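You operate a simulated robot arm through the tools that you are given. There is no shell and no other tool. Be economical: measure what you need, move in short steps, check, and stop when the job is done.

You are at the controls of a simulated robot arm. One attempt, no reset.

Task
Stand the yellow and green tipped stock bobbins in the sliding tray.
Fine: on its peg trays; push the sliding tray home.
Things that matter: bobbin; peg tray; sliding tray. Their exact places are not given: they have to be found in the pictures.

Only the result counts: the job must be done as asked and must still hold three seconds after the hand-in. Knocking over, shifting, dropping, spilling or breaking anything else fails it.

Robot
A 6-joint arm with a two-finger gripper, on a carriage that runs on a rail from [-1259, 927] to [625, -460] (x, y) and turns from -2.827 to 2.985 rad about z. Base frame: it is fixed where the carriage stands at the start and does not move with it; the origin is on the floor, on the carriage's upright axis, x ahead of it, y to its left, z up. Units: mm, rad, N and s.
Its first joint turns from -2.897 to 2.897 rad. Places, roughly: sliding tray [1000, 600, 500]. Payload 5 kg.
The TCP is the grasp point between the finger pads, 30 mm short of the fingertips. In the tool frame z runs along the fingers and y along their closing line. Largest opening 176 mm; the body of the gripper starts 153 mm behind the TCP.
Orientation is told as [roll, pitch, yaw] about the base's x, y, z axes, in that order, counted from this pose: with the fingers straight down and closing along the base's y, the tool's x points along the base's -x, its y along +y and its z along -z.

Tools
- The arm moves only by the tool step_arm. Its argument "deltas" is a list of rows, each a list of 6 numbers: the shift along the base's x, y, z in units of 300 mm (1.0 is 300 mm), then the turn, a rotation vector about the base's x, y, z in units of 180 degrees (1.0 is 180 degrees). In form: [[tx, ty, tz, ax, ay, az], ...]. A call has 1 to 12 rows; each row is the pose to reach, as a shift and turn from the pose commanded when the call began. "hand" is the gripper command, from -1 (shut) to 1 (fully open), values between in proportion, set as the call begins (left out, the last holds). A call with a number of a shift or a turn outside -1 to 1 is refused whole. Each row takes 0.2 s and may step no farther than 50 mm and 0.15 rad from the row before; otherwise, or with a gripper value out of range, the whole call is refused. Where a pose cannot be reached the arm comes as near as it can. A force on the tool above 40 N (or 10 N above the force at the start of the call, whichever is more), or a blocked arm, ends the call early, and 0.2 s more pass. Each finger halts on what it meets, pressing with about 29 N; the grip force reading is that of the motor and also rises with nothing between the fingers. The clock runs only during rows and for 0.2 s after the last one: add rows that repeat a pose to give the fingers time. It gives the time, the measured TCP pose, the force on the tool (base axes), the opening and the grip force at its end, in the units of the frame above (readings bear some noise), with the torque about the TCP (base axes, N m) and any sound that the robot's microphone picked up.
- Cameras (640 x 400 px; columns grow to the right, rows downward): "scene" is now at [59.1, 227.1, 1586]; the picture's right is [0.21, -0.98, 0.00], its down [-0.70, -0.15, -0.70] and it looks along [0.68, 0.15, -0.71] (base axes); focal length 276 px, centre (320, 200). "wrist" rides on the gripper at [67, -9, -183] in the tool frame; the picture's right is [0.14, 0.99, 0.00], its down [-0.92, 0.13, -0.36] and it looks along [-0.36, 0.05, 0.93] (tool axes); focal length 251 px, centre (320, 200).
- get_image(camera): a new picture of that camera. The clock stands still meanwhile.
- slide_trunk(by): slides the trunk up (or, below 0, down) by that many mm; the arm and the scene camera ride with it, the base frame stays. It gives what a move gives, with no picture.
- base_move(legs): drives the robot by 1 to 6 legs, each [ahead, left, turn to the left] in mm, mm and rad, along the robot's own axes; the way and the turn of a leg run together, so that a leg with both is an arc; at most 1500 mm and 3.142 rad a leg. The arm and the cameras ride along, it lands a little off, and it stops where it bumps. It keeps to its track: a leg is cut to what the track allows. It gives what a move gives.
- pan_tilt(pan, tilt): turns the head with the scene camera to pan (to the left, within 2.094 rad either way) and tilt (down, from -0.506 to 1.204), counted from straight ahead of the robot. It gives what a move gives.
- pixel_to_xyz(camera, pixels): for up to 12 pixels [column, row] of the newest picture of that camera ("zoom" is the newest enlarged one), the place [x, y, z] in the base frame of the surface seen there, good to about 2 mm. The clock stands still meanwhile.
- zoom(camera, box): a new picture of the part [left, top, right, bottom] of that camera's present view, enlarged. The clock stands still meanwhile.
- close_job(): hands the job in; it is judged then, once.

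Go step by step. Measure first, check grasps and placings, and put right what went wrong. The budget is 80 turns and 68 pictures, counting those below and the enlarged ones. Unless the task says otherwise, let go and move clear before handing in, and close with one line.

The tools are called after "Request:" as a command line: name --pt "numbers of a row" for each row, then --argument value for the rest, lists and objects as JSON in quotes. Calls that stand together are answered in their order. step_arm: Moves the arm, as the interface text tells. Its arguments: {"type":"object","properties":{"deltas":{"type":"array"},"hand":{"type":"number"}},"required":["deltas"]} The other tools are called the same way: slide_trunk (by) slides the trunk up or down; base_move (legs) drives the base; pan_tilt (pan, tilt) turns the head that bears the scene camera; get_image (camera) takes a picture; pixel_to_xyz (camera, pixels) gives the place of the surface under pixels of a picture; zoom (camera, box) takes an enlarged picture of a part of a camera's view; close_job () hands the job in.

At the start:

```text
clock: 0.0
tool_pos: [568.2, 232.7, 1222.8]
orientation: [0.001, 0.001, -0.001]
wrist_force: [-0.3, 0.2, -0.3]
wrist_torque: [0.0, -0.01, 0.05]
opening: 175.8
finger_force: 0.0
trunk travel left (down, up): [-150.0, 200.0]
robot x, y, heading: [3.3, -0.1, 0.005]
head pan, tilt: [0.215, 0.796]
```

scene: 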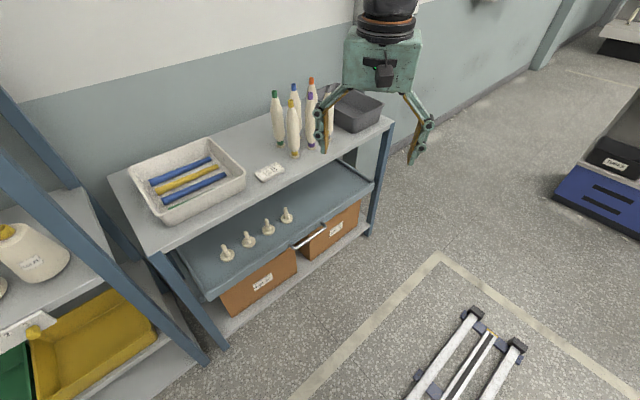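
wrist: 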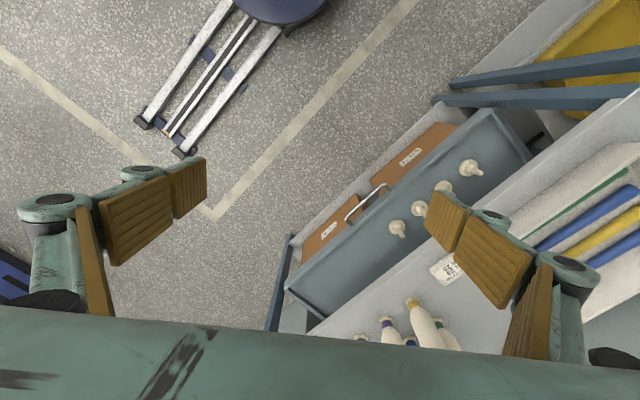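

The scene picture shows upright bobbins around (275-330, 80-155) on a bench and a sliding tray below with four pegs at (227,254)...(287,215). I'll enlarge both areas.

Request:
zoom --camera "scene" --box '[240, 60, 400, 160]'

Request:
zoom --camera "scene" --box '[160, 150, 400, 300]'

```text
4.00 times, centred on (320, 110) of scene
```

zoom: 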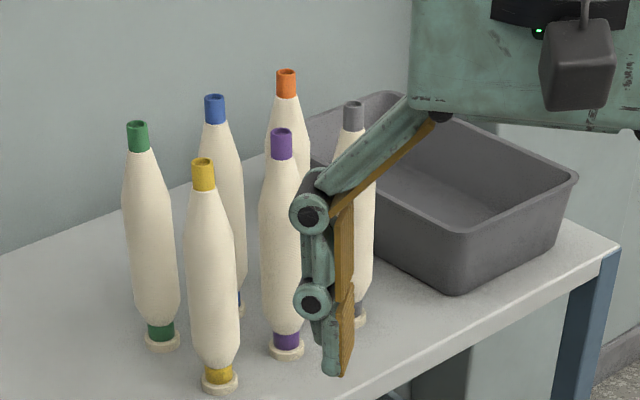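

```text
2.67 times, centred on (280, 225) of scene
```

zoom: 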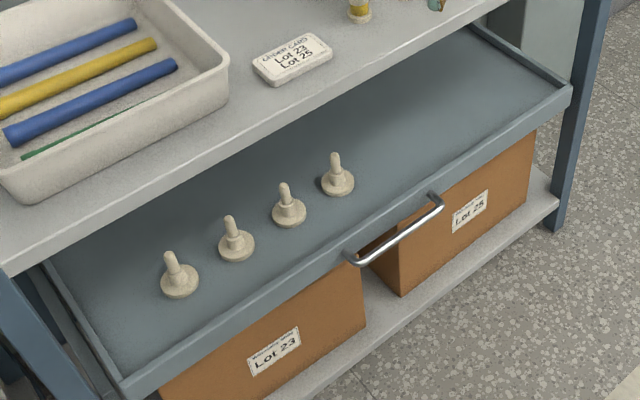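

Let me read the card and inspect the left shelf items (30,240), to be sure which are the "stock bobbins".

Request:
zoom --camera "scene" --box '[240, 150, 304, 190]'

Request:
pan_tilt --pan 0.9 --tilt 0.8

Request:
get_image --camera "scene"

```text
10.00 times, centred on (272, 170) of scene
```

zoom: 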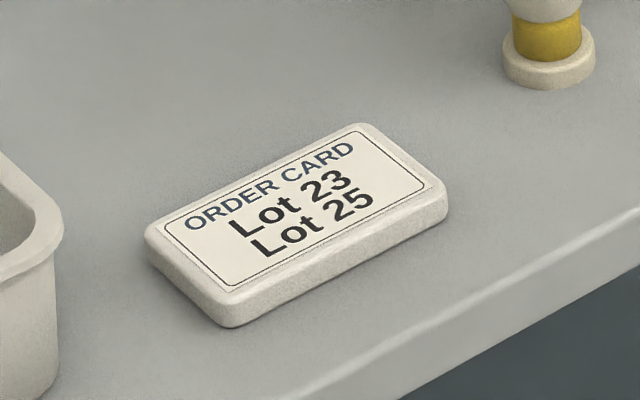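

```text
clock: 1.1
tool_pos: [568.0, 232.2, 1223.0]
orientation: [-0.001, 0.0, 0.001]
wrist_force: [-0.5, -0.5, 0.8]
wrist_torque: [-0.01, 0.0, 0.02]
opening: 175.9
finger_force: 0.1
trunk travel left (down, up): [-150.0, 200.0]
robot x, y, heading: [-3.5, -3.8, -0.001]
head pan, tilt: [0.901, 0.799]
```

```text
62 pictures are left
```

scene: 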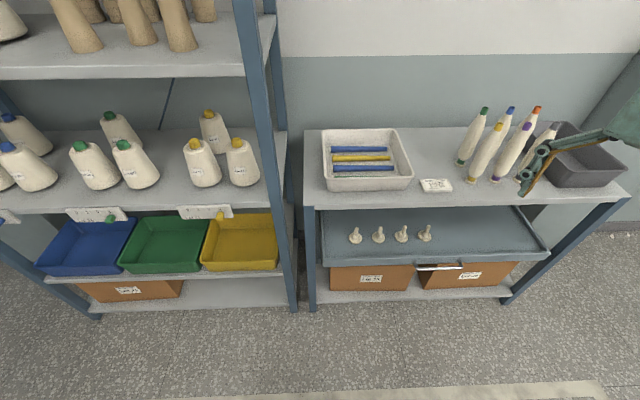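

There are cones with green and yellow tips on the rack at (95,165), (205,160). I'll read labels there.

Request:
zoom --camera "scene" --box '[60, 90, 284, 230]'

Request:
zoom --camera "scene" --box '[300, 200, 556, 300]'

Request:
zoom --camera "scene" --box '[400, 80, 640, 230]'

Request:
pan_tilt --pan 1.6 --tilt 0.7

Request:
get_image --camera "scene"

```text
2.86 times, centred on (172, 160) of scene
```

zoom: 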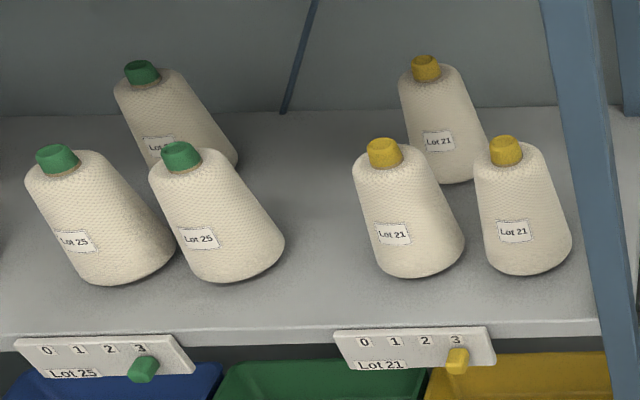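

```text
2.50 times, centred on (428, 250) of scene
```

zoom: 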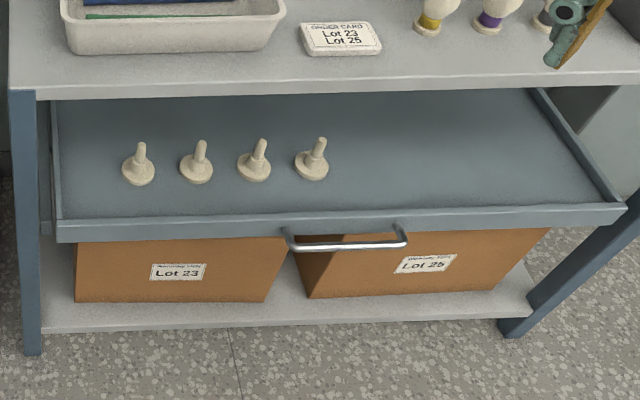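

```text
2.67 times, centred on (520, 155) of scene
```

zoom: 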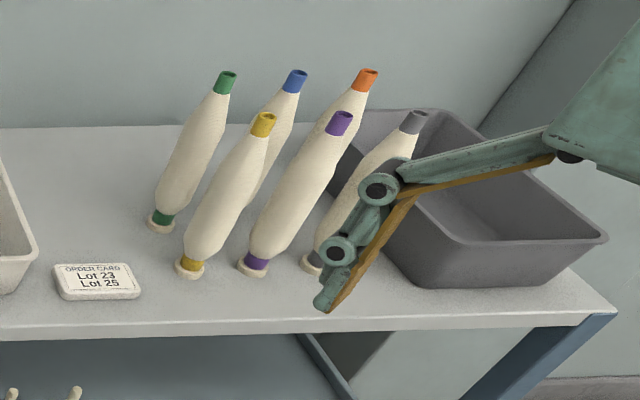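

```text
clock: 2.1
tool_pos: [567.4, 233.2, 1223.3]
orientation: [-0.001, 0.001, 0.001]
wrist_force: [0.5, -0.4, 0.1]
wrist_torque: [-0.02, -0.04, 0.0]
opening: 176.1
finger_force: 0.1
trunk travel left (down, up): [-150.0, 200.0]
robot x, y, heading: [1.1, -2.9, 0.001]
head pan, tilt: [1.6, 0.7]
```

```text
58 pictures are left
```

scene: 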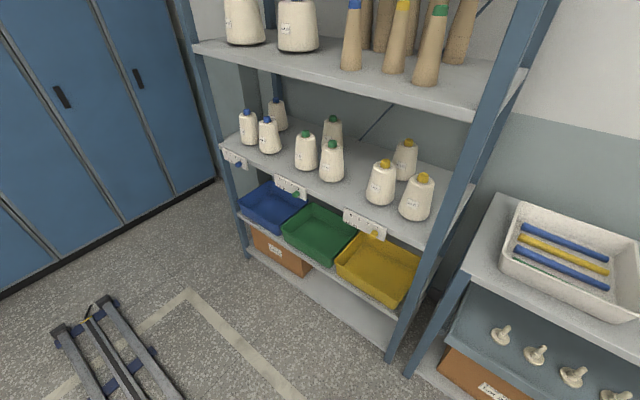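

The rack holds cones and tubes; the bobbins are the six on the bench, and the pegs in the tray take them. I'll turn the head back and measure.

Request:
pan_tilt --pan 0.5 --tilt 0.8

Request:
get_image --camera "scene"

```text
clock: 3.5
tool_pos: [568.2, 232.3, 1223.9]
orientation: [-0.001, 0.0, -0.002]
wrist_force: [0.3, -0.2, 0.0]
wrist_torque: [-0.01, 0.0, -0.02]
opening: 176.0
finger_force: 0.0
trunk travel left (down, up): [-150.0, 200.0]
robot x, y, heading: [1.2, 1.5, 0.002]
head pan, tilt: [0.499, 0.799]
```

```text
57 pictures are left
```

scene: 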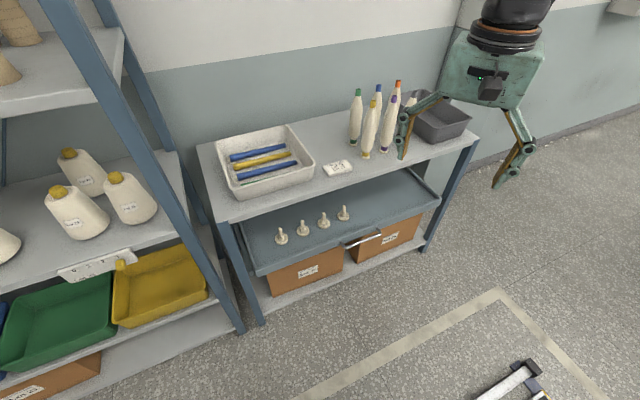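

Request:
zoom --camera "scene" --box '[320, 75, 448, 165]'

```text
4.44 times, centred on (384, 120) of scene
```

zoom: 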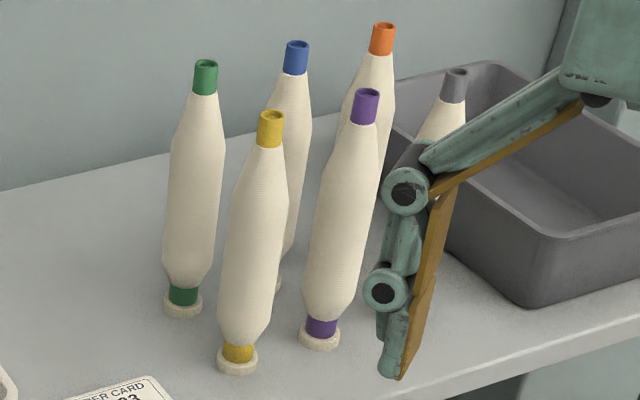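

Request:
pixel_to_xyz --camera "zoom" --pixels '[[205, 78], [194, 180], [183, 297], [182, 309], [270, 130], [254, 240], [238, 354], [237, 368], [365, 107], [320, 325], [296, 58], [100, 300]]'

Request:
zoom --camera "scene" --box '[240, 180, 400, 280]'

```text
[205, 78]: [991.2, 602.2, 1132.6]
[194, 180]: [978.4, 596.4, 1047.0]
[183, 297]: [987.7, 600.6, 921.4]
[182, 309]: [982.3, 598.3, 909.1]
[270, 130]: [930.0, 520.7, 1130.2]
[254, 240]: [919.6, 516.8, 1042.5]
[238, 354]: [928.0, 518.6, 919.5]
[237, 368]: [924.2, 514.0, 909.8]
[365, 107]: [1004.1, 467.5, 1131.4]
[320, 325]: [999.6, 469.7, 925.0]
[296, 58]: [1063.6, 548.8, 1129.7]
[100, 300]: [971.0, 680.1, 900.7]
```

```text
4.00 times, centred on (320, 230) of scene
```

zoom: 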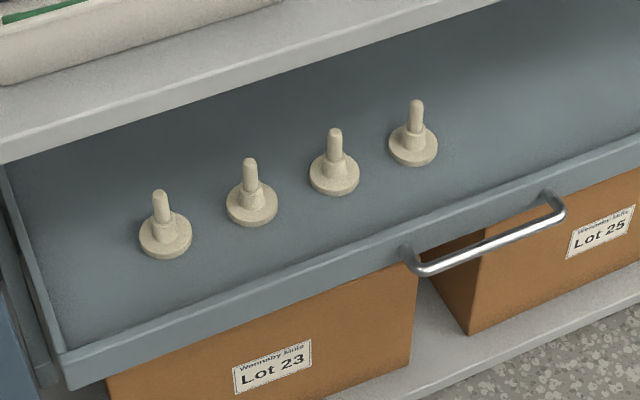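

Request:
pixel_to_xyz --camera "zoom" --pixels '[[161, 195], [165, 250], [250, 162], [251, 215], [335, 133], [334, 185], [416, 105], [413, 158], [240, 275], [415, 268], [555, 205], [300, 80]]'

Request:
zoom --camera "scene" --box '[190, 90, 510, 290]'

```text
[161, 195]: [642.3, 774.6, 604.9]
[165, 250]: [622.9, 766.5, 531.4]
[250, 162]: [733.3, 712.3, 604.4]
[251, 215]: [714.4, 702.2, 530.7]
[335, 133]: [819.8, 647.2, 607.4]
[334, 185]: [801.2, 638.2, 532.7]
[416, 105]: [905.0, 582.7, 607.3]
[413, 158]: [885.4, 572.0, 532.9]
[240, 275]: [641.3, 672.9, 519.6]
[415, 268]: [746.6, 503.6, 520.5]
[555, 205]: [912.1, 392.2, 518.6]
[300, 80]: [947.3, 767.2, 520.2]
```

```text
2.00 times, centred on (350, 190) of scene
```

zoom: 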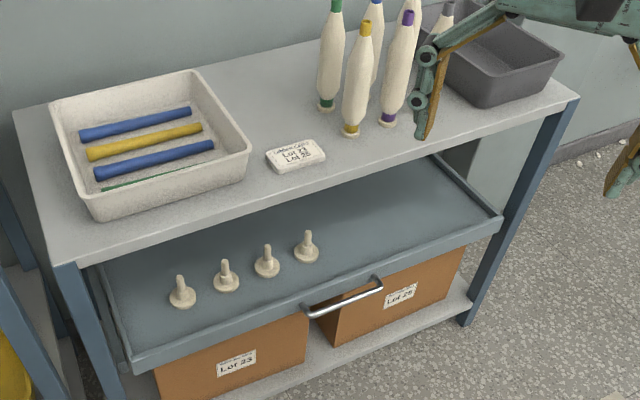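

Pegs lie on a line parallel to the rail (n≈1004 from it, tops z≈607, tray floor 519); green is right behind yellow as seen from the rail. I'll drive the carriage along the rail to be opposite the bobbins and turn it to face the bench.

Request:
base_move --legs '[[322, -237, 0], [0, 0, 0.937]]'

Request:
pan_tilt --pan 0.0 --tilt 0.85

Request:
get_image --camera "scene"

Request:
get_image --camera "wrist"

```text
clock: 8.4
tool_pos: [456.7, 362.1, 1224.2]
orientation: [0.0, 0.0, 0.957]
wrist_force: [-0.4, 0.1, 0.3]
wrist_torque: [-0.01, -0.03, -0.01]
opening: 176.2
finger_force: 0.0
trunk travel left (down, up): [-150.0, 200.0]
robot x, y, heading: [318.4, -232.5, 0.955]
head pan, tilt: [0.499, 0.799]
```

```text
clock: 9.3
tool_pos: [457.7, 362.4, 1222.9]
orientation: [0.0, 0.003, 0.954]
wrist_force: [0.4, -0.6, 0.6]
wrist_torque: [0.0, 0.0, -0.01]
opening: 176.3
finger_force: 0.1
trunk travel left (down, up): [-150.0, 200.0]
robot x, y, heading: [318.8, -235.0, 0.956]
head pan, tilt: [0.0, 0.85]
```

```text
53 pictures are left
```

scene: 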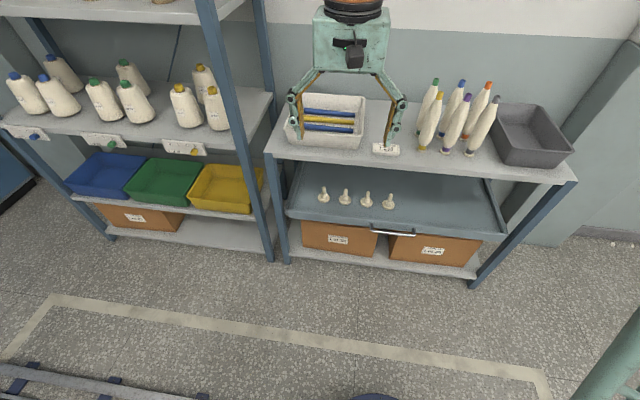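

```text
52 pictures are left
```

wrist: 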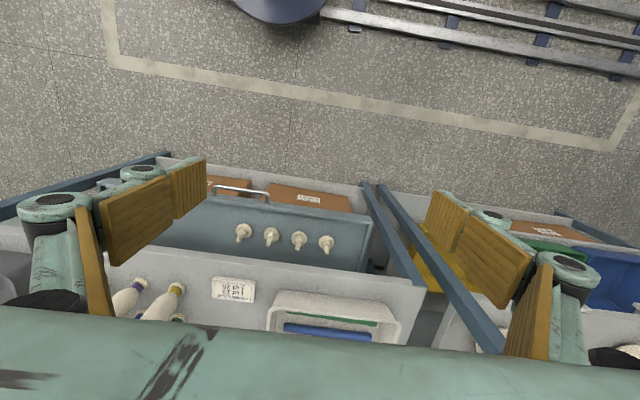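

The carriage faces the bench (heading 0.956). Measure the bench front edge, tray rim, handle and pegs in a closer picture.

Request:
zoom --camera "scene" --box '[280, 140, 520, 290]'

```text
2.67 times, centred on (400, 215) of scene
```

zoom: 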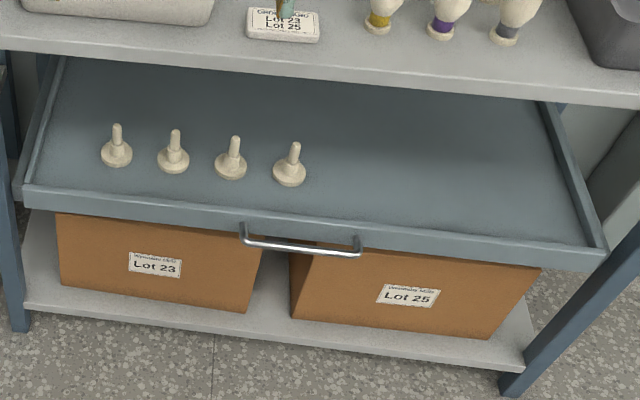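

Request:
pixel_to_xyz --camera "zoom" --pixels '[[295, 146], [290, 180], [295, 171], [235, 140], [231, 174], [175, 133], [200, 60], [450, 83], [300, 218], [300, 248], [200, 73], [300, 230]]'

```text
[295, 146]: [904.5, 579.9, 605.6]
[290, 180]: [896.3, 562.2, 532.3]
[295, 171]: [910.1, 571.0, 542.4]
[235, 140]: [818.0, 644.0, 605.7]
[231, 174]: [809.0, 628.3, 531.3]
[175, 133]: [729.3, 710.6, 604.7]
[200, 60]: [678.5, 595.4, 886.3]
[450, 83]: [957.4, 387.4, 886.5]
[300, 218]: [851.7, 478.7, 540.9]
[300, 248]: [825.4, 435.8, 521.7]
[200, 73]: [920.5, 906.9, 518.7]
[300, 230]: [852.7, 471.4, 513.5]
```

The pegs (n≈1008) lie behind the bench's front edge (n≈883), so the tray seems to be shut or mostly shut. I'll check the post and shelf fronts and the handle.

Request:
pixel_to_xyz --camera "zoom" --pixels '[[8, 250], [12, 290], [560, 330], [300, 340], [35, 193], [600, 250], [245, 235], [358, 248], [270, 243], [330, 251], [244, 223], [598, 285]]'

Request:
zoom --camera "scene" --box '[350, 210, 430, 260]'

Request:
zoom --camera "scene" --box '[260, 150, 340, 250]'

Request:
zoom --camera "scene" --box '[470, 160, 590, 290]'

```text
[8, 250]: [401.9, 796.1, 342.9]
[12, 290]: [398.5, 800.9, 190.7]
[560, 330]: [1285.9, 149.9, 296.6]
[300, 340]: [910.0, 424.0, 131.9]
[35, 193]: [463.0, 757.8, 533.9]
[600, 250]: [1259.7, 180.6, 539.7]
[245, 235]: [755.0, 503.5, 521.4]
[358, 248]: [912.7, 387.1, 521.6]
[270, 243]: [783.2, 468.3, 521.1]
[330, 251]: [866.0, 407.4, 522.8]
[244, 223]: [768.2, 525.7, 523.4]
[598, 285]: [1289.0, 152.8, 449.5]
```

```text
8.00 times, centred on (390, 235) of scene
```

zoom: 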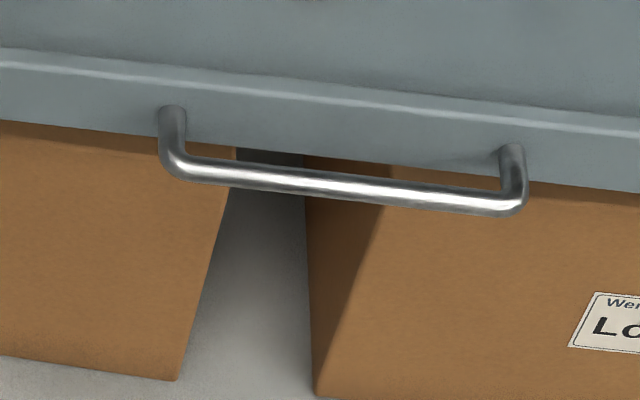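

```text
4.00 times, centred on (300, 200) of scene
```

zoom: 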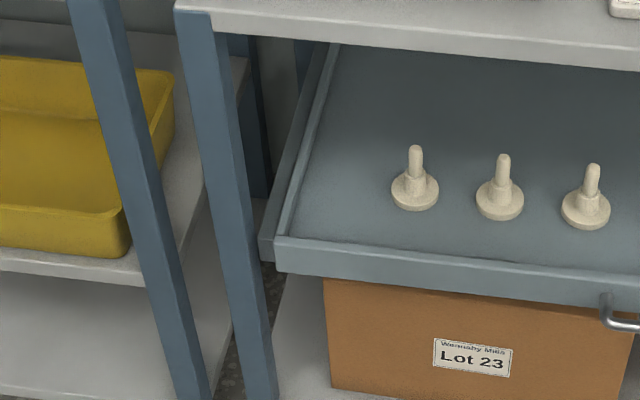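

```text
3.08 times, centred on (530, 225) of scene
```

zoom: 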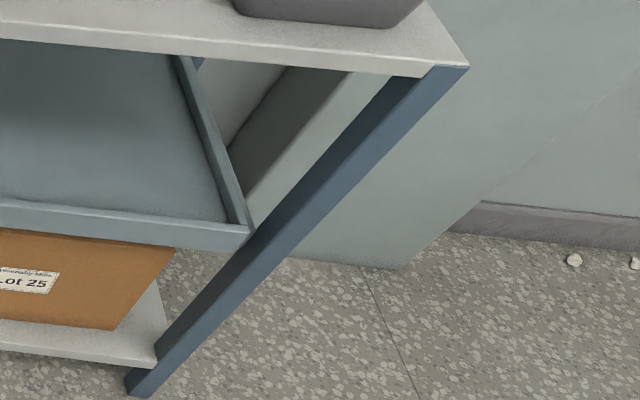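

The bench front and posts are at n≈880 and the tray rim at n≈887, so the tray is practically closed with its pegs under the bench. Plan: grip the handle bar (n≈844, z≈518), pull the tray out about 200 mm, place the bobbins, and push it home. First I'll spin the tool 90° and come down in front of the handle.

Request:
step_arm --pt "0.069 -0.036 -0.076 0 0 0.045" --pt "0.138 -0.072 -0.151 0 0 0.09" --pt "0.207 -0.108 -0.227 0 0 0.135" --pt "0.276 -0.144 -0.303 0 0 0.18" --pt "0.345 -0.18 -0.379 0 0 0.225" --pt "0.415 -0.217 -0.454 0 0 0.27" --pt "0.484 -0.253 -0.53 0 0 0.315" --pt "0.553 -0.289 -0.606 0 0 0.36" --pt "0.622 -0.325 -0.682 0 0 0.405" --pt "0.691 -0.361 -0.757 0 0 0.45" --pt "0.76 -0.397 -0.833 0 0 0.495" --hand -0.3

```text
clock: 11.7
tool_pos: [682.7, 243.5, 970.4]
orientation: [-0.002, 0.0, 2.515]
wrist_force: [-1.5, -0.5, -0.7]
wrist_torque: [0.03, -0.1, 0.03]
opening: 61.7
finger_force: 0.0
trunk travel left (down, up): [-150.0, 200.0]
robot x, y, heading: [319.1, -237.0, 0.958]
head pan, tilt: [0.0, 0.85]
```

Now tilt the tool forward by 75° while descending in front of the tray.

Request:
step_arm --pt "0.0275 0.0377 -0.0967 0.0336 -0.0246 0" --pt "0.055 0.0754 -0.1934 0.0673 -0.0492 0" --pt "0.0825 0.1131 -0.29 0.1009 -0.0738 0" --pt "0.11 0.1508 -0.3868 0.1345 -0.0984 0" --pt "0.1375 0.1885 -0.4835 0.1682 -0.123 0" --pt "0.165 0.2262 -0.5802 0.2018 -0.1475 0" --pt "0.1925 0.2639 -0.6769 0.2354 -0.1721 0" --pt "0.22 0.3016 -0.7736 0.269 -0.1967 0" --pt "0.2475 0.3393 -0.8703 0.3027 -0.2213 0" --pt "0.275 0.377 -0.967 0.3363 -0.2459 0"

Request:
get_image --camera "scene"

```text
clock: 13.9
tool_pos: [768.0, 355.5, 683.8]
orientation: [-1.311, 0.001, 2.509]
wrist_force: [-0.4, 0.5, 1.2]
wrist_torque: [-0.16, 0.12, -0.02]
opening: 61.7
finger_force: 0.1
trunk travel left (down, up): [-150.0, 200.0]
robot x, y, heading: [322.4, -237.1, 0.956]
head pan, tilt: [0.0, 0.85]
```

```text
47 pictures are left
```

scene: 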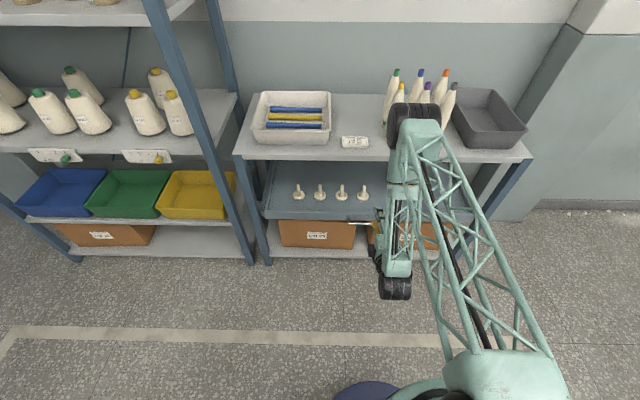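

The reach works, but the elbow at (410,120) overlaps the bobbins in view; I'll measure where it is.

Request:
pixel_to_xyz --camera "scene" --pixels '[[412, 112], [412, 140], [400, 125], [436, 135], [396, 285], [385, 230], [405, 95], [500, 260]]'

Request:
zoom --camera "scene" --box '[340, 80, 500, 320]'

Request:
get_image --camera "wrist"

```text
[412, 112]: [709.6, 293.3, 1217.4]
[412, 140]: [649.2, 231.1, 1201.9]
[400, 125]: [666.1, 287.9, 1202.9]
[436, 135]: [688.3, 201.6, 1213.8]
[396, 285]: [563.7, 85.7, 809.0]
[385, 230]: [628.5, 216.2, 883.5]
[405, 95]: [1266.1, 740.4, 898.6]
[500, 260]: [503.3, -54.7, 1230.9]
```

```text
1.67 times, centred on (420, 200) of scene
```

zoom: 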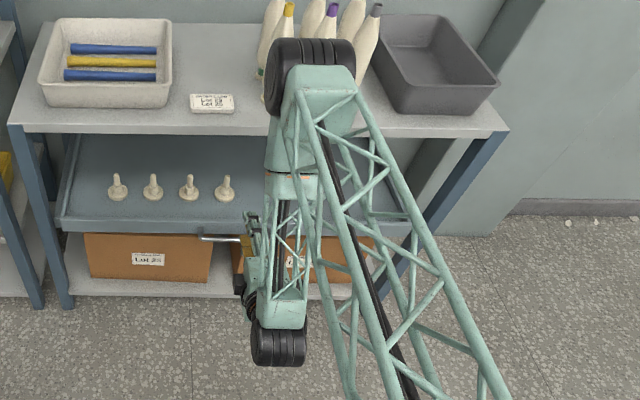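

```text
45 pictures are left
```

wrist: 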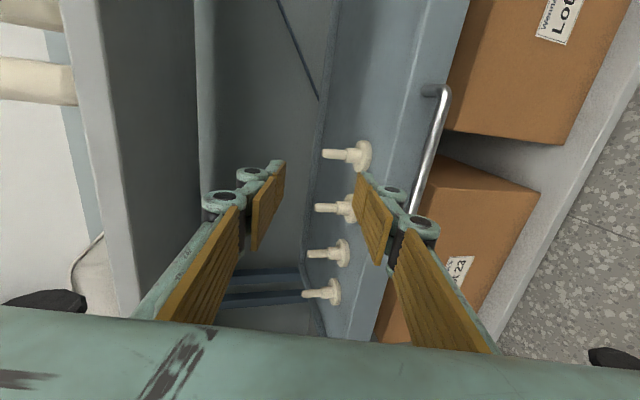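

The elbow is at n≈655, z≈1210, clear of everything. The wrist picture shows the handle at (430,140) below the fingers; I'll go down 138 mm, then look.

Request:
step_arm --pt "0 0 -0.15 0 0 0" --pt "0 0 -0.3 0 0 0" --pt "0 0 -0.46 0 0 0" --pt "0 0 -0.46 0 0 0"

Request:
get_image --camera "wrist"

```text
clock: 14.9
tool_pos: [768.8, 355.6, 546.0]
orientation: [-1.309, 0.002, 2.509]
wrist_force: [1.0, -0.5, -0.1]
wrist_torque: [-0.03, 0.02, 0.01]
opening: 61.7
finger_force: 0.0
trunk travel left (down, up): [-150.0, 200.0]
robot x, y, heading: [321.2, -232.7, 0.954]
head pan, tilt: [0.0, 0.85]
```

```text
44 pictures are left
```

wrist: 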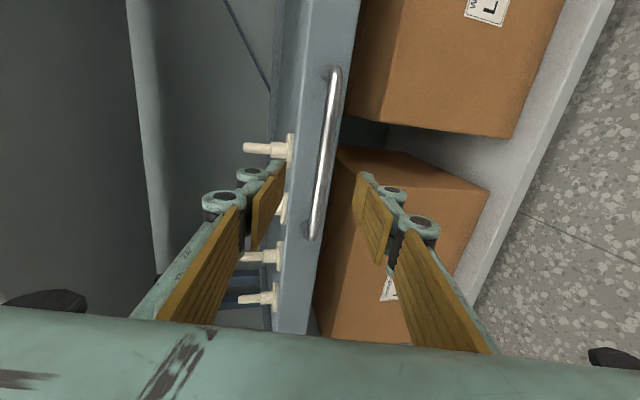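

The bar (325,150) sits between the fingers' planes. Measure it from here before advancing.

Request:
pixel_to_xyz --camera "wrist" --pixels '[[328, 120], [324, 150], [318, 200], [318, 128], [296, 150], [340, 130]]'

```text
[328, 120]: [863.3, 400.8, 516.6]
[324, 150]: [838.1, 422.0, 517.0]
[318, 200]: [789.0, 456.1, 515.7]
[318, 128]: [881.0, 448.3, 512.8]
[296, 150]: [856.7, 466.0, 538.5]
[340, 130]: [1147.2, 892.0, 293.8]
```

Bar centre is about n=840, z=516. Advance along the tool axis, then close.

Request:
step_arm --pt "0.06 0.082 -0.03 0 0 0" --pt "0.12 0.165 -0.06 0 0 0" --pt "0.181 0.247 -0.09 0 0 0" --pt "0.181 0.247 -0.09 0 0 0"

Request:
step_arm --pt "0 0 0 0 0 0" --pt "0 0 0 0 0 0" --pt "0 0 0 0 0 0" --pt "0 0 0 0 0 0" --hand -1

Request:
get_image --camera "wrist"

```text
clock: 15.9
tool_pos: [824.1, 430.2, 516.7]
orientation: [-1.309, 0.002, 2.51]
wrist_force: [0.1, -0.6, 0.5]
wrist_torque: [0.02, -0.02, 0.03]
opening: 61.7
finger_force: 0.0
trunk travel left (down, up): [-150.0, 200.0]
robot x, y, heading: [318.5, -236.1, 0.958]
head pan, tilt: [0.0, 0.85]
```

```text
clock: 16.9
tool_pos: [822.9, 430.1, 516.4]
orientation: [-1.307, 0.003, 2.511]
wrist_force: [0.7, 0.7, -1.4]
wrist_torque: [0.03, 0.03, 0.03]
opening: 14.6
finger_force: 44.6
trunk travel left (down, up): [-150.0, 200.0]
robot x, y, heading: [319.7, -232.9, 0.96]
head pan, tilt: [0.0, 0.85]
```

```text
43 pictures are left
```

wrist: 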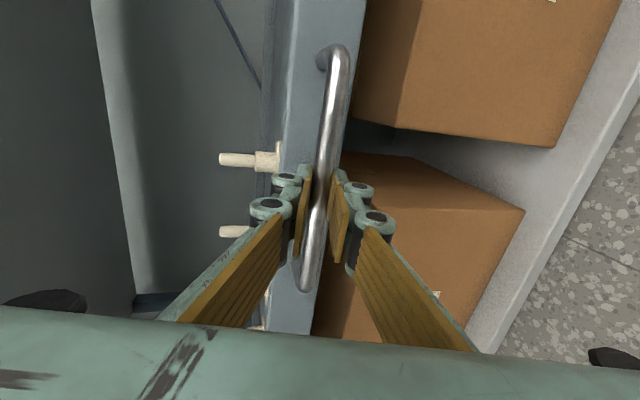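

The bar is held (opening 14.6, 44.6 N). Pull straight out along −n by 200 mm.

Request:
step_arm --pt "-0.049 -0.067 0 0 0 0" --pt "-0.098 -0.134 0 0 0 0" --pt "-0.147 -0.202 0 0 0 0" --pt "-0.197 -0.269 0 0 0 0" --pt "-0.246 -0.336 0 0 0 0" --pt "-0.295 -0.403 0 0 0 0" --pt "-0.344 -0.471 0 0 0 0" --pt "-0.393 -0.538 0 0 0 0"

Request:
get_image --camera "scene"

```text
clock: 18.5
tool_pos: [745.5, 323.8, 516.4]
orientation: [-1.315, 0.001, 2.514]
wrist_force: [-0.8, 1.6, 12.4]
wrist_torque: [0.23, -0.05, -0.07]
opening: 14.8
finger_force: 45.1
out of reach, approached as far as the arm can: row 6, 7
trunk travel left (down, up): [-150.0, 200.0]
robot x, y, heading: [322.7, -233.9, 0.952]
head pan, tilt: [0.0, 0.85]
stopped in row 7: the force on the tool passed its limit at 58 N (the readings are from after the stop); the commanded pose is now the measured one
```

```text
42 pictures are left
```

scene: 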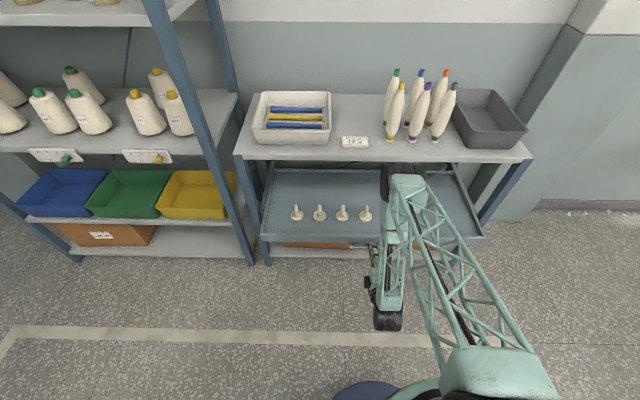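

The tray came out 132 mm, then the arm hit its folding limit, not the tray's. I'll rotate the gripper about the round bar to 45° so the wrist rises, then pull further.

Request:
step_arm --pt "0.001 0.0014 0.003 -0.0336 0.0246 0" --pt "0.002 0.0028 0.006 -0.0673 0.0492 0" --pt "0.003 0.0042 0.009 -0.1009 0.0737 0" --pt "0.004 0.0056 0.012 -0.1345 0.0983 0" --pt "0.004 0.0056 0.012 -0.1345 0.0983 0"

```text
clock: 19.7
tool_pos: [745.2, 324.6, 520.0]
orientation: [-0.788, 0.0, 2.515]
wrist_force: [-0.2, -1.4, 25.6]
wrist_torque: [0.11, -0.12, -0.05]
opening: 14.2
finger_force: 45.3
trunk travel left (down, up): [-150.0, 200.0]
robot x, y, heading: [321.6, -233.9, 0.959]
head pan, tilt: [0.0, 0.85]
```

Turned to 45°, with a 25 N upward load; I'll ease up 3 mm and pull 80 mm more.

Request:
step_arm --pt "0 0 0.008 0 0 0" --pt "-0.039 -0.054 0.01 0 0 0" --pt "-0.079 -0.108 0.01 0 0 0" --pt "-0.118 -0.161 0.01 0 0 0" --pt "-0.157 -0.215 0.01 0 0 0"

Request:
get_image --camera "scene"

```text
clock: 20.9
tool_pos: [698.4, 259.5, 520.5]
orientation: [-0.788, 0.0, 2.512]
wrist_force: [-5.6, 3.3, 6.1]
wrist_torque: [-0.05, 0.07, -0.01]
opening: 14.5
finger_force: 44.8
trunk travel left (down, up): [-150.0, 200.0]
robot x, y, heading: [320.1, -239.3, 0.955]
head pan, tilt: [0.0, 0.85]
```

```text
41 pictures are left
```

scene: 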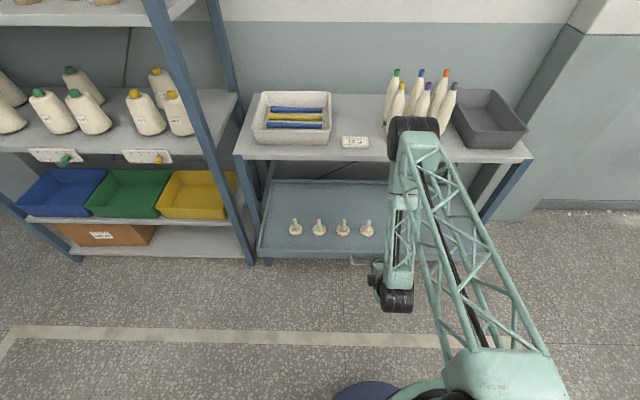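

The tray is about 212 mm out. Release slightly and withdraw along the tool axis.

Request:
step_arm --pt "0 0 0 0 0 0" --pt "0 0 0 0 0 0" --pt "-0.02 -0.027 0.033 0 0 0" --pt "-0.06 -0.082 0.1 0 0 0" --pt "-0.1 -0.137 0.167 0 0 0" --pt "-0.12 -0.164 0.3 0 0 0" --pt "-0.12 -0.164 0.45 0 0 0" --pt "-0.12 -0.164 0.6 0 0 0" --pt "-0.12 -0.164 0.75 0 0 0" --hand -0.65

Request:
zoom --camera "scene" --box '[230, 140, 470, 290]'

```text
clock: 22.9
tool_pos: [705.4, 262.2, 696.2]
orientation: [-0.787, -0.001, 2.515]
wrist_force: [0.8, 1.4, -1.5]
wrist_torque: [-0.03, 0.01, 0.01]
opening: 30.7
finger_force: 0.0
out of reach, approached as far as the arm can: row 7, 8, 9
trunk travel left (down, up): [-150.0, 200.0]
robot x, y, heading: [320.6, -235.2, 0.958]
head pan, tilt: [0.0, 0.85]
```

```text
2.67 times, centred on (350, 215) of scene
```

zoom: 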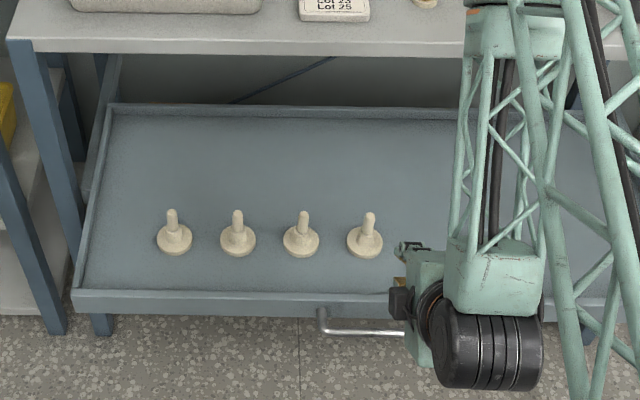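

Clear of the handle. Measure the pegs, rim and handle now.

Request:
pixel_to_xyz --camera "zoom" --pixels '[[370, 217], [369, 240], [366, 255], [304, 215], [300, 253], [238, 214], [172, 213], [120, 290], [300, 300], [360, 328], [370, 213], [304, 211]]'

Request:
zoom --camera "scene" --box '[320, 210, 384, 250]'

```text
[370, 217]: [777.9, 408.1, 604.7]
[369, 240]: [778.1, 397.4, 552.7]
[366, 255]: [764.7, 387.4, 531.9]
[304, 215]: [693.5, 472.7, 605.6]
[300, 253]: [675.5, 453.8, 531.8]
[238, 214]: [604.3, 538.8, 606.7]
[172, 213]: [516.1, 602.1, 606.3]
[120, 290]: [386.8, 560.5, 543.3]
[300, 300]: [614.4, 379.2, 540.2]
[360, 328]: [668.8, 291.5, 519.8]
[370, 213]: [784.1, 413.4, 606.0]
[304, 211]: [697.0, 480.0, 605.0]
```

```text
10.00 times, centred on (352, 230) of scene
```

zoom: 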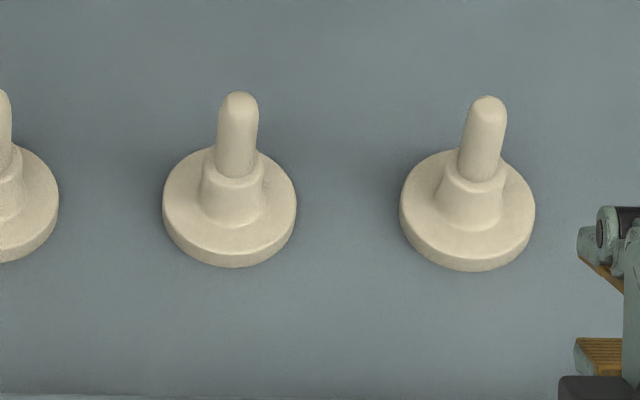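

Request:
pixel_to_xyz --camera "zoom" --pixels '[[406, 205], [529, 208], [465, 255], [505, 165], [168, 203], [292, 206], [228, 253], [487, 102], [238, 97], [484, 140], [236, 137], [235, 205]]'

```text
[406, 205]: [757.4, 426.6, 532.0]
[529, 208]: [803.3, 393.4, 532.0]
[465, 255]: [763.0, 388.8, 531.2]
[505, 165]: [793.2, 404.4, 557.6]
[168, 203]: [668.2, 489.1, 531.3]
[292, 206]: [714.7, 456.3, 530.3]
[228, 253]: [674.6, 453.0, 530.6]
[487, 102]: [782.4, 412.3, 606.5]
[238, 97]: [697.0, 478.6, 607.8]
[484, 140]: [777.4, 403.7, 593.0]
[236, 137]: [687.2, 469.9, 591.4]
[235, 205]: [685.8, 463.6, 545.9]
```

Pegs 4 and 3 are now at about (781,410) and (692,474), n≈791, well in front of the bench edge. Now raise, untilt, then spin back so the fingers close along the bench.

Request:
step_arm --pt "0 0 0.13 -0.029 0.021 0" --pt "0 0 0.26 -0.058 0.042 0" --pt "0 0 0.39 -0.087 0.063 0" --pt "0 0 0.52 -0.115 0.084 0" --pt "0 0 0.65 -0.144 0.105 0" --pt "0 0 0.78 -0.173 0.126 0" --pt "0 0 0.91 -0.2018 0.1475 0"

Request:
step_arm --pt "0 0 0.1 0 0 -0.045" --pt "0 0 0.2 0 0 -0.09" --pt "0 0 0.3 0 0 -0.136" --pt "0 0 0.4 0 0 -0.182" --pt "0 0 0.5 0 0 -0.227" --pt "0 0 0.6 0 0 -0.273" --pt "0 0 0.7 0 0 -0.318" --pt "0 0 0.7 0 0 -0.363" --pt "0 0 0.7 0 0 -0.409" --pt "0 0 0.7 0 0 -0.454" --pt "0 0 0.7 0 0 -0.5" --hand -0.1

Request:
get_image --camera "scene"

```text
clock: 24.5
tool_pos: [703.5, 260.5, 973.0]
orientation: [-0.003, -0.005, 2.512]
wrist_force: [-0.4, 0.9, -0.1]
wrist_torque: [-0.12, 0.02, 0.01]
opening: 30.7
finger_force: 0.1
out of reach, approached as far as the arm can: row 1, 2
trunk travel left (down, up): [-150.0, 200.0]
robot x, y, heading: [323.1, -239.3, 0.957]
head pan, tilt: [0.0, 0.85]
```

```text
clock: 26.9
tool_pos: [703.6, 259.1, 1182.0]
orientation: [-0.004, -0.003, 0.94]
wrist_force: [-0.2, -0.3, 0.2]
wrist_torque: [0.03, -0.02, -0.02]
opening: 79.3
finger_force: 0.1
trunk travel left (down, up): [-150.0, 200.0]
robot x, y, heading: [316.1, -234.5, 0.96]
head pan, tilt: [0.0, 0.85]
```

```text
38 pictures are left
```

scene: 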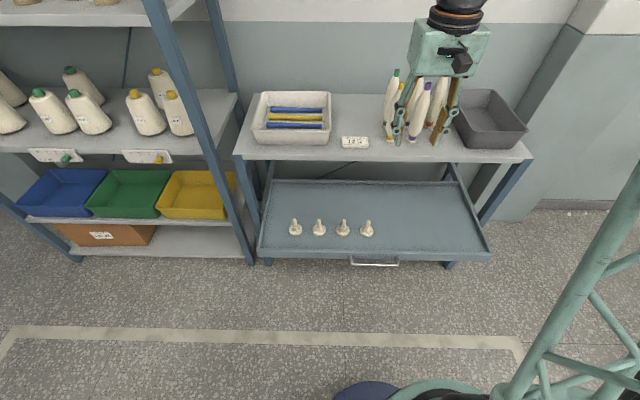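

The tool is vertical, closing along the bench. Look closely at the bobbins from this viewpoint.

Request:
zoom --camera "scene" --box '[364, 60, 476, 150]'

Request:
get_image --camera "wrist"

```text
4.44 times, centred on (420, 105) of scene
```

zoom: 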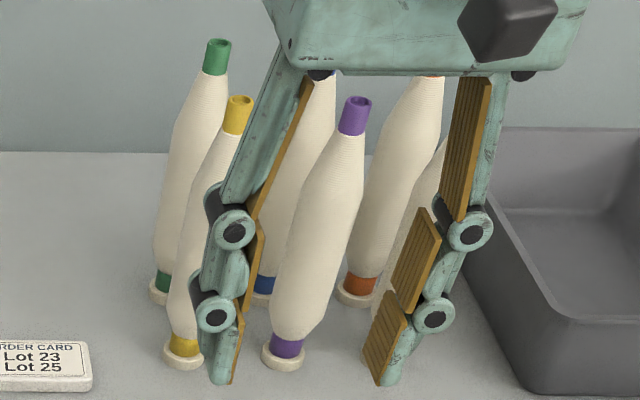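

```text
36 pictures are left
```

wrist: 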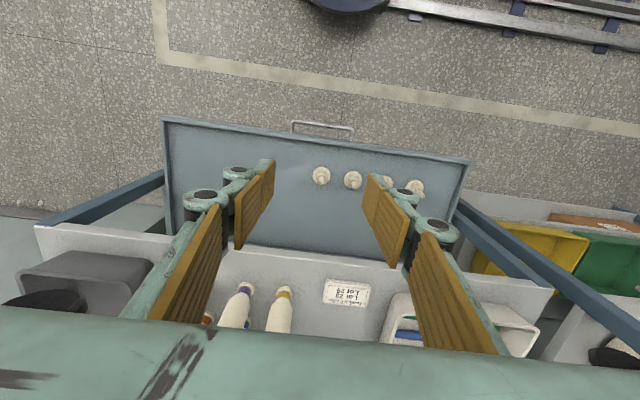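

Fingers are thick (~30 mm) beside a 40 mm gap between neighbours, so I'll approach diagonally from front‑left (yaw −45°, tilt 45°), putting the fingers in the free diagonals. First measure the bobbins' axes.

Request:
pixel_to_xyz --camera "zoom" --pixels '[[237, 115], [184, 345], [182, 363], [217, 57], [163, 280], [194, 150], [354, 116], [286, 347], [320, 230], [283, 362], [237, 100], [216, 43]]'

```text
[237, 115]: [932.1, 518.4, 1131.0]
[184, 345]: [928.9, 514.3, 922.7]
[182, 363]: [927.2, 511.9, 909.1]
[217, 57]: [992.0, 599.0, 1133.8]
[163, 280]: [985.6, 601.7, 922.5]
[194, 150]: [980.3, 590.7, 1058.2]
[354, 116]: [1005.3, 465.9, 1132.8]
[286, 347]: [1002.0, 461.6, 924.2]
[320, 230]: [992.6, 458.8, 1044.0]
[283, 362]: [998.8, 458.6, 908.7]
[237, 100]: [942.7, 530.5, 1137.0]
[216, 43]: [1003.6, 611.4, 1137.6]
```

Yellow axis ≈ (939,523), green ≈ (999,605), body radius ≈ 23. Spin −45°, then tilt 45° to a pre-grasp 120 mm back along the tool axis.

Request:
step_arm --pt "0.042 0.07 0 0 0 -0.0417" --pt "0.083 0.139 0 0 0 -0.0833" --pt "0.125 0.208 0 0 0 -0.125" --pt "0.167 0.278 0 0 0 -0.1667" --pt "0.208 0.347 0 0 0 -0.2083" --pt "0.25 0.417 0 0 0 -0.25"

Request:
step_arm --pt "0.042 0.07 -0.04 0.0064 -0.0412 0" --pt "0.084 0.14 -0.08 0.0128 -0.0823 0" --pt "0.127 0.21 -0.12 0.0193 -0.1235 0" --pt "0.169 0.28 -0.16 0.0257 -0.1647 0" --pt "0.211 0.35 -0.2 0.0321 -0.2058 0" --pt "0.253 0.42 -0.24 0.0385 -0.247 0" --pt "0.253 0.42 -0.24 0.0385 -0.247 0"

Request:
get_image --camera "scene"

Request:
get_image --camera "wrist"

```text
clock: 28.3
tool_pos: [778.5, 384.8, 1181.8]
orientation: [-0.003, -0.004, 0.153]
wrist_force: [-0.9, 0.6, 0.2]
wrist_torque: [0.06, -0.07, 0.03]
opening: 79.1
finger_force: 0.2
trunk travel left (down, up): [-150.0, 200.0]
robot x, y, heading: [319.2, -234.9, 0.958]
head pan, tilt: [0.0, 0.85]
```

```text
clock: 29.9
tool_pos: [855.2, 511.5, 1109.2]
orientation: [-0.006, -0.79, 0.157]
wrist_force: [-0.3, 0.4, -2.6]
wrist_torque: [-0.08, -0.14, -0.17]
opening: 79.2
finger_force: 0.0
trunk travel left (down, up): [-150.0, 200.0]
robot x, y, heading: [319.6, -236.0, 0.955]
head pan, tilt: [0.0, 0.85]
```

```text
35 pictures are left
```

scene: 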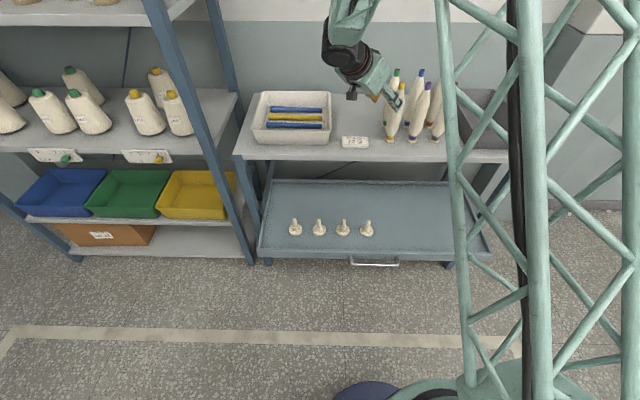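

```text
34 pictures are left
```

wrist: 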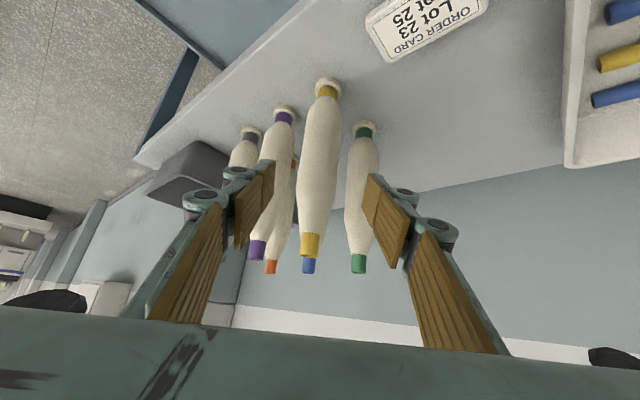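

Yellow is centred between the fingers at (318,170). Advance 120 mm in steps along the tool axis.

Request:
step_arm --pt "0.07 0.009 -0.07 0 0 0" --pt "0.14 0.018 -0.14 0 0 0" --pt "0.21 0.028 -0.21 0 0 0" --pt "0.279 0.037 -0.281 0 0 0" --pt "0.279 0.037 -0.281 0 0 0"

Request:
get_image --camera "wrist"

```text
clock: 31.1
tool_pos: [938.7, 521.9, 1024.8]
orientation: [-0.006, -0.788, 0.156]
wrist_force: [-0.5, 0.8, -1.7]
wrist_torque: [-0.08, -0.08, -0.07]
opening: 79.1
finger_force: 0.1
trunk travel left (down, up): [-150.0, 200.0]
robot x, y, heading: [319.3, -234.7, 0.954]
head pan, tilt: [0.0, 0.85]
```

```text
33 pictures are left
```

wrist: 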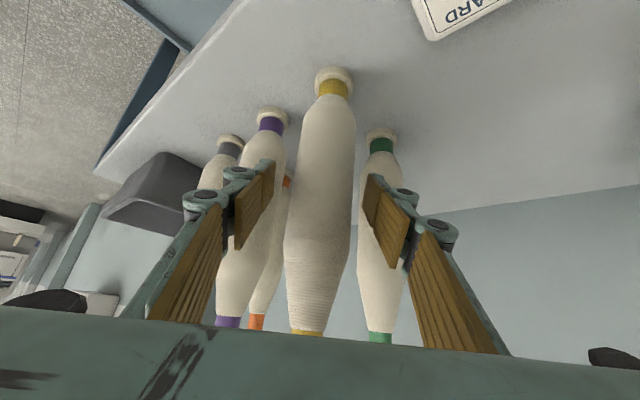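

Centred, with no contact. Close the fingers and check the grip.

Request:
step_arm --pt "0 0 0 0 0 0" --pt "0 0 0 0 0 0" --pt "0 0 0 0 0 0" --pt "0 0 0 0 0 0" --hand -1

Request:
step_arm --pt "0 0 0.03 0 0 0" --pt "0 0 0.1 0 0 0" --pt "0 0 0.1 0 0 0"

Request:
get_image --camera "wrist"

```text
clock: 32.1
tool_pos: [938.0, 521.9, 1025.9]
orientation: [-0.006, -0.79, 0.156]
wrist_force: [1.4, 2.3, 3.5]
wrist_torque: [0.26, -0.09, -0.02]
opening: 46.5
finger_force: 29.0
trunk travel left (down, up): [-150.0, 200.0]
robot x, y, heading: [320.5, -236.3, 0.957]
head pan, tilt: [0.0, 0.85]
```

```text
clock: 32.9
tool_pos: [938.7, 522.2, 1056.1]
orientation: [-0.005, -0.788, 0.157]
wrist_force: [-0.1, 2.0, -1.0]
wrist_torque: [0.37, -0.06, 0.03]
opening: 46.2
finger_force: 28.9
trunk travel left (down, up): [-150.0, 200.0]
robot x, y, heading: [318.9, -233.0, 0.956]
head pan, tilt: [0.0, 0.85]
```

```text
32 pictures are left
```

wrist: 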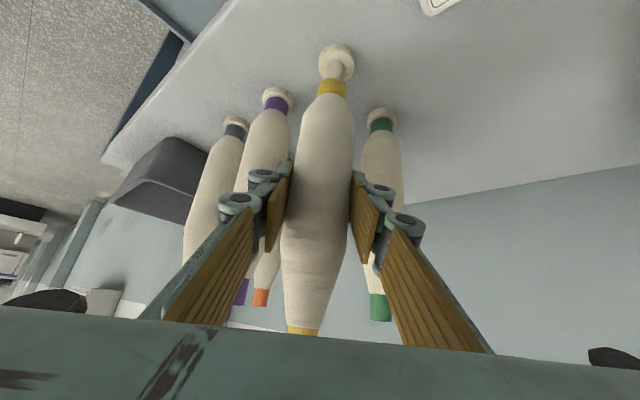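

Yellow lifted cleanly (opening 46 mm); it came off a peg that remains on the bench, as it should. Lift higher, then travel out over the tray with the yaw turned back.

Request:
step_arm --pt "0 0 0.1 0 0 0" --pt "0 0 0.2 0 0 0" --pt "0 0 0.3 0 0 0" --pt "0 0 0.4 0 0 0" --pt "0 0 0.4 0 0 0"

Request:
get_image --camera "wrist"

Request:
get_image --camera "scene"

```text
clock: 34.1
tool_pos: [939.4, 522.8, 1174.9]
orientation: [-0.005, -0.788, 0.155]
wrist_force: [0.0, -0.8, 0.0]
wrist_torque: [0.05, 0.04, 0.06]
opening: 46.2
finger_force: 29.5
trunk travel left (down, up): [-150.0, 200.0]
robot x, y, heading: [314.8, -235.9, 0.958]
head pan, tilt: [0.0, 0.85]
```

```text
31 pictures are left
```

wrist: 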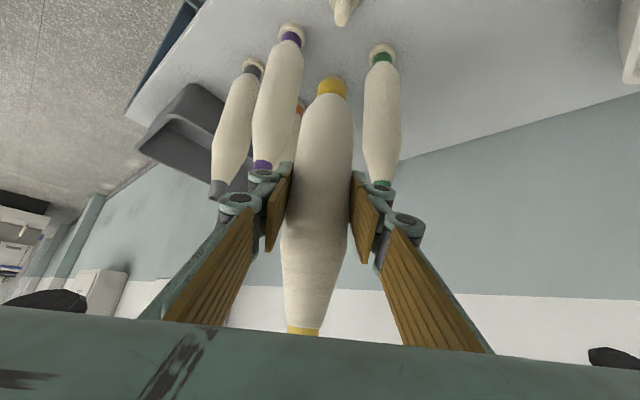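

```text
30 pictures are left
```

scene: 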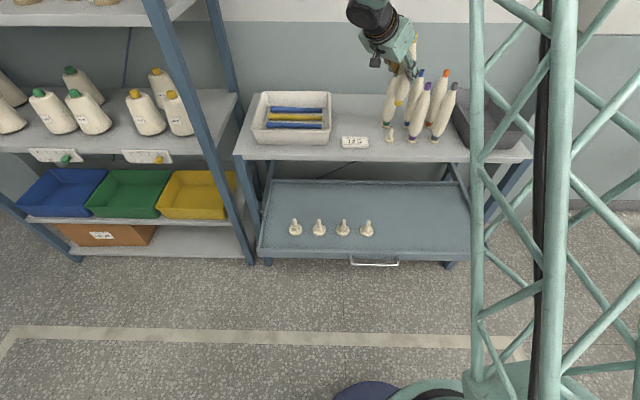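

The bobbin is clear of its peg at (389,135). Measure that peg for seat height, comparing it with the tray peg.

Request:
zoom --camera "scene" --box '[373, 122, 405, 146]'

Request:
step_arm --pt "-0.088 -0.062 0 0 0 0.033" --pt "-0.176 -0.125 0 0 0 0.066" --pt "-0.264 -0.188 0 0 0 0.1" --pt "-0.352 -0.25 0 0 0 0.133" --pt "-0.44 -0.313 0 0 0 0.166" --pt "-0.528 -0.376 0 0 0 0.2" --pt "-0.528 -0.376 0 0 0 0.2"

Request:
pixel_to_xyz --camera "zoom" --pixels '[[320, 200], [330, 120], [320, 280], [320, 310], [320, 240], [320, 340]]'

```text
16.00 times, centred on (389, 134) of scene
```

zoom: 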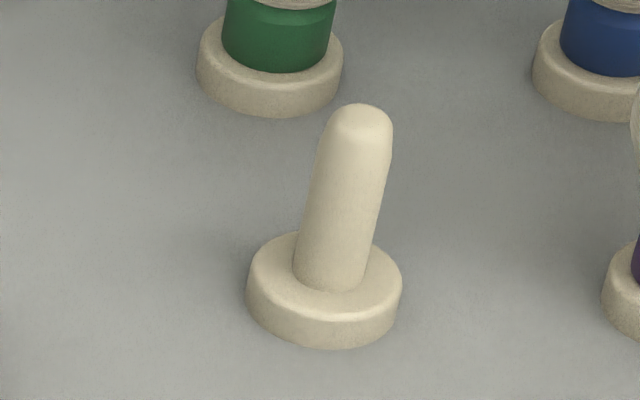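

```text
clock: 35.7
tool_pos: [778.7, 408.6, 1176.6]
orientation: [-0.004, -0.788, 0.783]
wrist_force: [-0.4, -0.9, 0.1]
wrist_torque: [0.07, 0.05, 0.06]
opening: 46.1
finger_force: 28.8
trunk travel left (down, up): [-150.0, 200.0]
robot x, y, heading: [321.9, -234.4, 0.949]
head pan, tilt: [0.0, 0.85]
```

```text
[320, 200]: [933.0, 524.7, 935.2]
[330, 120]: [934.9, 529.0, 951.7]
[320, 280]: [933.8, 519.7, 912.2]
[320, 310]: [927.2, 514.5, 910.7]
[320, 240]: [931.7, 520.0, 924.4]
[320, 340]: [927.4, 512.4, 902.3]
```

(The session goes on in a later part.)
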